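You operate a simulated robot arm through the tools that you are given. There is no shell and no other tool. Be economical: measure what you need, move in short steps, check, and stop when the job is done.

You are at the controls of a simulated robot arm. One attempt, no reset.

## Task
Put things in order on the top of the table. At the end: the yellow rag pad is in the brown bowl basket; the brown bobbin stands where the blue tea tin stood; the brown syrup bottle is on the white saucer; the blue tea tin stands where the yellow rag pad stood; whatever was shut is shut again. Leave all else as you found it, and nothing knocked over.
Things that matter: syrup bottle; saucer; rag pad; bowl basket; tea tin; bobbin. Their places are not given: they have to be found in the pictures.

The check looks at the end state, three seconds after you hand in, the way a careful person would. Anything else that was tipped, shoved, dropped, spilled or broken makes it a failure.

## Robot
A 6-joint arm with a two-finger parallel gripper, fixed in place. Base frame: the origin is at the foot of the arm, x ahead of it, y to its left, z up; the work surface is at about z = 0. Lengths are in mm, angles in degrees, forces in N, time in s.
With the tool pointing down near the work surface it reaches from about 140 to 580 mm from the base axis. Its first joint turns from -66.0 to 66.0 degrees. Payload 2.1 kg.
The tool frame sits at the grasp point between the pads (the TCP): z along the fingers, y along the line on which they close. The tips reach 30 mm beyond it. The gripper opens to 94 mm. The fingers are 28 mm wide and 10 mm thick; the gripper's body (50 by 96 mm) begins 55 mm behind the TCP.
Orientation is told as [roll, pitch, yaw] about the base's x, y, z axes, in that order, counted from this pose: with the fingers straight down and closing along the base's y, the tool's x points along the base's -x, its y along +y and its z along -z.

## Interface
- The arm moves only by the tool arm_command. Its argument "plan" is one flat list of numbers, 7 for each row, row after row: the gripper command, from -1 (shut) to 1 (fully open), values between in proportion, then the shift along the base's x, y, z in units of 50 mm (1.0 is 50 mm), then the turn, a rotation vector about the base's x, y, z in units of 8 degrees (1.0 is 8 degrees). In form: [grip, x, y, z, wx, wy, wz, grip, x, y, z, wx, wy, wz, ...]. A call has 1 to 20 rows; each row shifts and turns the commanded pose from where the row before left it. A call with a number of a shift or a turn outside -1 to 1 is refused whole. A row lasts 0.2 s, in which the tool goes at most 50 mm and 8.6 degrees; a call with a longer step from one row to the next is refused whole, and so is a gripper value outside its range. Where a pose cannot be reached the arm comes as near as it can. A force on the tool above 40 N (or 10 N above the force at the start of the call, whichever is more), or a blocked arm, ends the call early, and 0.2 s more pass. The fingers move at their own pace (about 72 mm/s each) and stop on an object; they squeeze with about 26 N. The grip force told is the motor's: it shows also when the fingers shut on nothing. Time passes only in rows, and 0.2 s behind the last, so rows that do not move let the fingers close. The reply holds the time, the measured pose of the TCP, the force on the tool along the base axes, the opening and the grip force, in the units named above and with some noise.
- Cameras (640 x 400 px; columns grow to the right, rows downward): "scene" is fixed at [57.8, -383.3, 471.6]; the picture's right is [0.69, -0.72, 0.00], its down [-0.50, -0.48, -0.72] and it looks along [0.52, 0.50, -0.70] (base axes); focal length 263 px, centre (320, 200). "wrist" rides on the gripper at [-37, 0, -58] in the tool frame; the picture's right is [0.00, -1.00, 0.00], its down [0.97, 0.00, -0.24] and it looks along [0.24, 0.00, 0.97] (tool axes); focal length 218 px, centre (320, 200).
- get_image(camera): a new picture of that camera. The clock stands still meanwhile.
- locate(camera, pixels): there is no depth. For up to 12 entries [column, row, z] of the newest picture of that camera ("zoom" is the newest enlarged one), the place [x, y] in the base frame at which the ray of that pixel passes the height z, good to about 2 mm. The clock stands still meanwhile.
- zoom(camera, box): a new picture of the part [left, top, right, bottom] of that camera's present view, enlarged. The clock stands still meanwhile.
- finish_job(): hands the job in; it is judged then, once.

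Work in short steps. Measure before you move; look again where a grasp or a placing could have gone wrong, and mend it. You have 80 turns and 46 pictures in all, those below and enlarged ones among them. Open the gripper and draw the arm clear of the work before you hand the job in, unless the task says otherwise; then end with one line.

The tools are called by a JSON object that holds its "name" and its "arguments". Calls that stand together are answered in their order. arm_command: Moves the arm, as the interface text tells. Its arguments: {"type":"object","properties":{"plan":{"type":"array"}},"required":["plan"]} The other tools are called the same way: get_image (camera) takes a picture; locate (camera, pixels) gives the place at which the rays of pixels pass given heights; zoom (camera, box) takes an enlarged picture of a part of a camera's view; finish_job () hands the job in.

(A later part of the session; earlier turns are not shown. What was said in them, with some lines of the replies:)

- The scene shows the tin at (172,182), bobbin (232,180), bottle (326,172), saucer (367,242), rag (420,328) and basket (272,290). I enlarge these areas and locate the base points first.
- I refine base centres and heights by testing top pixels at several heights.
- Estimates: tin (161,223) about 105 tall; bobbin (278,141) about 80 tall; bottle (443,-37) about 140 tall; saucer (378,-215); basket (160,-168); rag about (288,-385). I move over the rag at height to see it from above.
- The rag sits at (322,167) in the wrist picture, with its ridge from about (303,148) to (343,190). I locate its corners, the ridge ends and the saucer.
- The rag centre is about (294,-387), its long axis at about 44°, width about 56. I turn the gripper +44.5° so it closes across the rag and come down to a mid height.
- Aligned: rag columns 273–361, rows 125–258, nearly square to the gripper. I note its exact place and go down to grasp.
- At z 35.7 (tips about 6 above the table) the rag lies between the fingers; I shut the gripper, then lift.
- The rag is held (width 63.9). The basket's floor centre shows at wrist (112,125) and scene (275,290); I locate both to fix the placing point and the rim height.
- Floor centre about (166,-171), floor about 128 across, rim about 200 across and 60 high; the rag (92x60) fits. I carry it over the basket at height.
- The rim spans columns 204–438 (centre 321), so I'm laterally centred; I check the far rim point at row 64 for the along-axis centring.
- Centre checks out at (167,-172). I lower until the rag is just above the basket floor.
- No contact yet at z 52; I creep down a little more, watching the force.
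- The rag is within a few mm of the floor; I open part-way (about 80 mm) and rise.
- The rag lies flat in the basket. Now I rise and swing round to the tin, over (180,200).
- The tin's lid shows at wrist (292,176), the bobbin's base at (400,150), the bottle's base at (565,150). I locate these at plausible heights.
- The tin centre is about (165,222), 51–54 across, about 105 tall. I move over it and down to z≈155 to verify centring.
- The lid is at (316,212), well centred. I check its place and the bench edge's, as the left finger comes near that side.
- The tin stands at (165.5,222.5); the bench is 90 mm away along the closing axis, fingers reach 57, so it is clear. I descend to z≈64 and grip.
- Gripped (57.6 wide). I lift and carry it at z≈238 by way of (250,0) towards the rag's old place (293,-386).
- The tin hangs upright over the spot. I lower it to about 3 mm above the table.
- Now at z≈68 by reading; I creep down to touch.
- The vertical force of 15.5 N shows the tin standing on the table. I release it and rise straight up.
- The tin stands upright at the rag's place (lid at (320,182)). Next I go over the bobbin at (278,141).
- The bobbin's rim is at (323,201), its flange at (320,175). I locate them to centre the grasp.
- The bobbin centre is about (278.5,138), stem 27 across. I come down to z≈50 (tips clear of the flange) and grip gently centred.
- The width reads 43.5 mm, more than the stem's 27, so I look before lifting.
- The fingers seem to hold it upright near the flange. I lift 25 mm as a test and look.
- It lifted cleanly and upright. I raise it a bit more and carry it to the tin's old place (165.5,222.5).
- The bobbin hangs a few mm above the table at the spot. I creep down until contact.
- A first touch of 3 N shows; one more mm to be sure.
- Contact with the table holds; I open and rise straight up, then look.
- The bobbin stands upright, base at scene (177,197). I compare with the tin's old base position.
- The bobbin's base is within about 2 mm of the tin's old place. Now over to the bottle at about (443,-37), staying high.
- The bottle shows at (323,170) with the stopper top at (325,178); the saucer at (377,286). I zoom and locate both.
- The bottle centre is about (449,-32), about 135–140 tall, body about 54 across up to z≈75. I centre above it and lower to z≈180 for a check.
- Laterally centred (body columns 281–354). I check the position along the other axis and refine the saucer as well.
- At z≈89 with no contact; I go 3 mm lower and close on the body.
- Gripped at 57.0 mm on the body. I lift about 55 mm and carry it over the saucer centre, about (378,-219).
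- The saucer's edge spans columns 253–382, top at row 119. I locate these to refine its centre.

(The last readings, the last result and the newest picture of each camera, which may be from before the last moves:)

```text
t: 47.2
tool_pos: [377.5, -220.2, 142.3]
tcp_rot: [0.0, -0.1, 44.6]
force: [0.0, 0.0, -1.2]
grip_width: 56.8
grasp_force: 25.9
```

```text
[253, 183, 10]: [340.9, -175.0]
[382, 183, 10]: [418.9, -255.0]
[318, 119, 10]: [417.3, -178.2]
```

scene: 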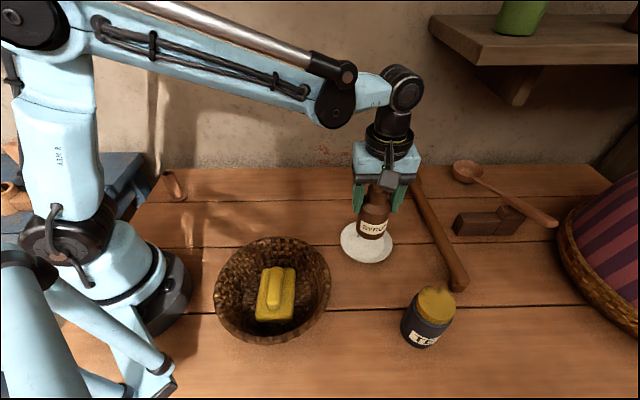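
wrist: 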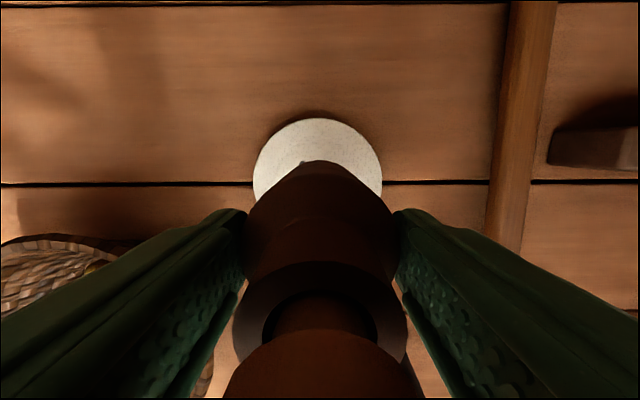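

Centred within 1–2 mm. I lower to just above the saucer.

{"name": "arm_command", "arguments": {"plan": [-1, 0, 0, -0.4, 0, 0, 0, -1, 0, 0, -0.35, 0, 0, 0, -1, 0, 0, -0.14, 0, 0, 0, -1, 0, 0, 0, 0, 0, 0]}}

{"name": "arm_command", "arguments": {"plan": [-1, 0, 0, -0.03, 0, 0, 0, -1, 0, 0, 0, 0, 0, 0]}}

```text
t: 48.2
tool_pos: [377.9, -220.8, 97.7]
tcp_rot: [0.1, -0.1, 44.5]
force: [-0.4, 0.4, -2.1]
grip_width: 56.7
grasp_force: 26.1
```

```text
t: 48.8
tool_pos: [377.8, -219.3, 95.5]
tcp_rot: [0.0, -0.2, 44.6]
force: [-0.4, 0.2, -1.5]
grip_width: 56.9
grasp_force: 26.4
```

No contact yet; I creep on 1.5 mm at a time.

{"name": "arm_command", "arguments": {"plan": [-1, 0, 0, -0.03, 0, 0, 0, -1, 0, 0, 0, 0, 0, 0]}}

{"name": "arm_command", "arguments": {"plan": [-1, 0, 0, -0.03, 0, 0, 0, -1, 0, 0, 0, 0, 0, 0]}}

```text
t: 49.4
tool_pos: [378.7, -219.4, 94.1]
tcp_rot: [0.0, 0.0, 44.5]
force: [0.7, 0.1, -0.7]
grip_width: 56.9
grasp_force: 25.8
```

```text
t: 50.0
tool_pos: [377.9, -218.7, 93.0]
tcp_rot: [0.0, -0.2, 44.5]
force: [0.2, -0.4, -1.3]
grip_width: 57.1
grasp_force: 26.0
```

{"name": "arm_command", "arguments": {"plan": [-1, 0, 0, -0.03, 0, 0, 0, -1, 0, 0, 0, 0, 0, 0]}}

{"name": "arm_command", "arguments": {"plan": [-1, 0, 0, -0.02, 0, 0, 0, -1, 0, 0, 0, 0, 0, 0]}}

```text
t: 50.6
tool_pos: [377.7, -218.5, 90.2]
tcp_rot: [0.0, -0.1, 44.5]
force: [-1.1, -1.2, 7.0]
grip_width: 56.8
grasp_force: 25.9
```

```text
t: 51.2
tool_pos: [378.2, -218.4, 90.5]
tcp_rot: [0.0, -0.1, 44.5]
force: [-1.2, -0.3, 13.9]
grip_width: 56.8
grasp_force: 26.0
```

The upward force of 14 N at z≈90 shows the bottle resting on the saucer. I release and rise straight up.

{"name": "arm_command", "arguments": {"plan": [1, 0, 0, 0, 0, 0, 0, 1, 0, 0, 0, 0, 0, 0, 1, 0, 0, 0, 0, 0, 0, 1, 0, 0, 0.2, 0, 0, 0, 1, 0, 0, 0.6, 0, 0, 0, 1, 0, 0, 0.9, 0, 0, 0, 1, 0, 0, 0.9, 0, 0, 0, 1, 0, 0, 0.7, 0, 0, 0, 1, -0.6, 0.6, 0, 0, 0, 0, 1, -0.6, 0.6, 0, 0, 0, 0, 1, -0.6, 0.6, 0, 0, 0, 0, 1, 0, 0, 0, 0, 0, 0]}}

{"name": "get_image", "arguments": {"camera": "scene"}}

{"name": "zoom", "arguments": {"camera": "scene", "box": [330, 170, 490, 370]}}

```text
t: 53.8
tool_pos: [286.7, -129.8, 255.2]
tcp_rot: [0.1, -0.1, 44.7]
force: [-0.2, -0.6, -0.5]
grip_width: 94.0
grasp_force: 0.2
```

```text
10 pictures are left
```

scene: 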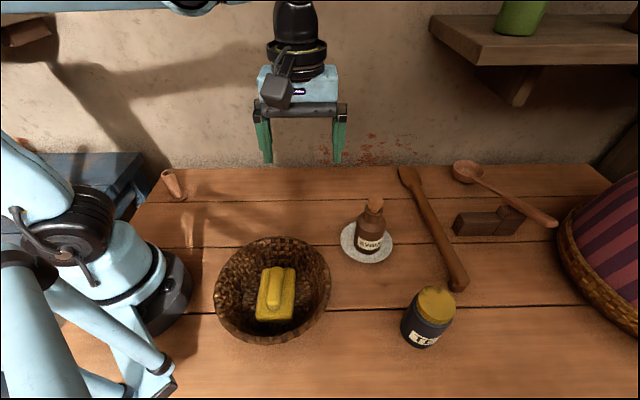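

```text
2.00 times, centred on (410, 270) of scene
```

zoom: 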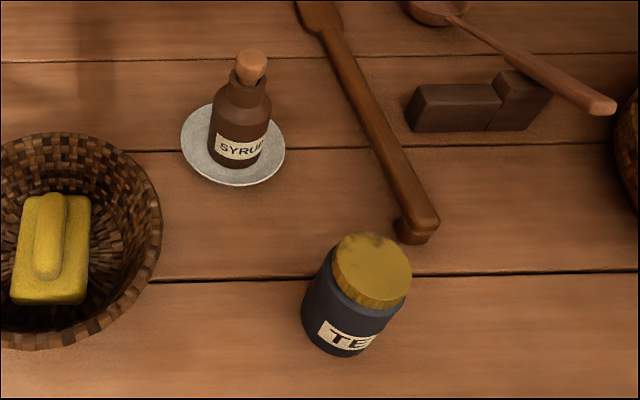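

The bottle stands on the saucer, the tin at the rag's place, the bobbin at the tin's place and the rag in the basket. Everything else looks untouched, and the arm is clear with the gripper open, so I hand in.

{"name": "finish_job", "arguments": {}}

```text
The job is handed in.
```

The job is handed in: the rag pad is in the basket, the tea tin stands where the rag was, the bobbin stands where the tin was (within about 2 mm), and the syrup bottle is on the saucer with its stopper in. The last pictures show nothing knocked over and everything else where it was.
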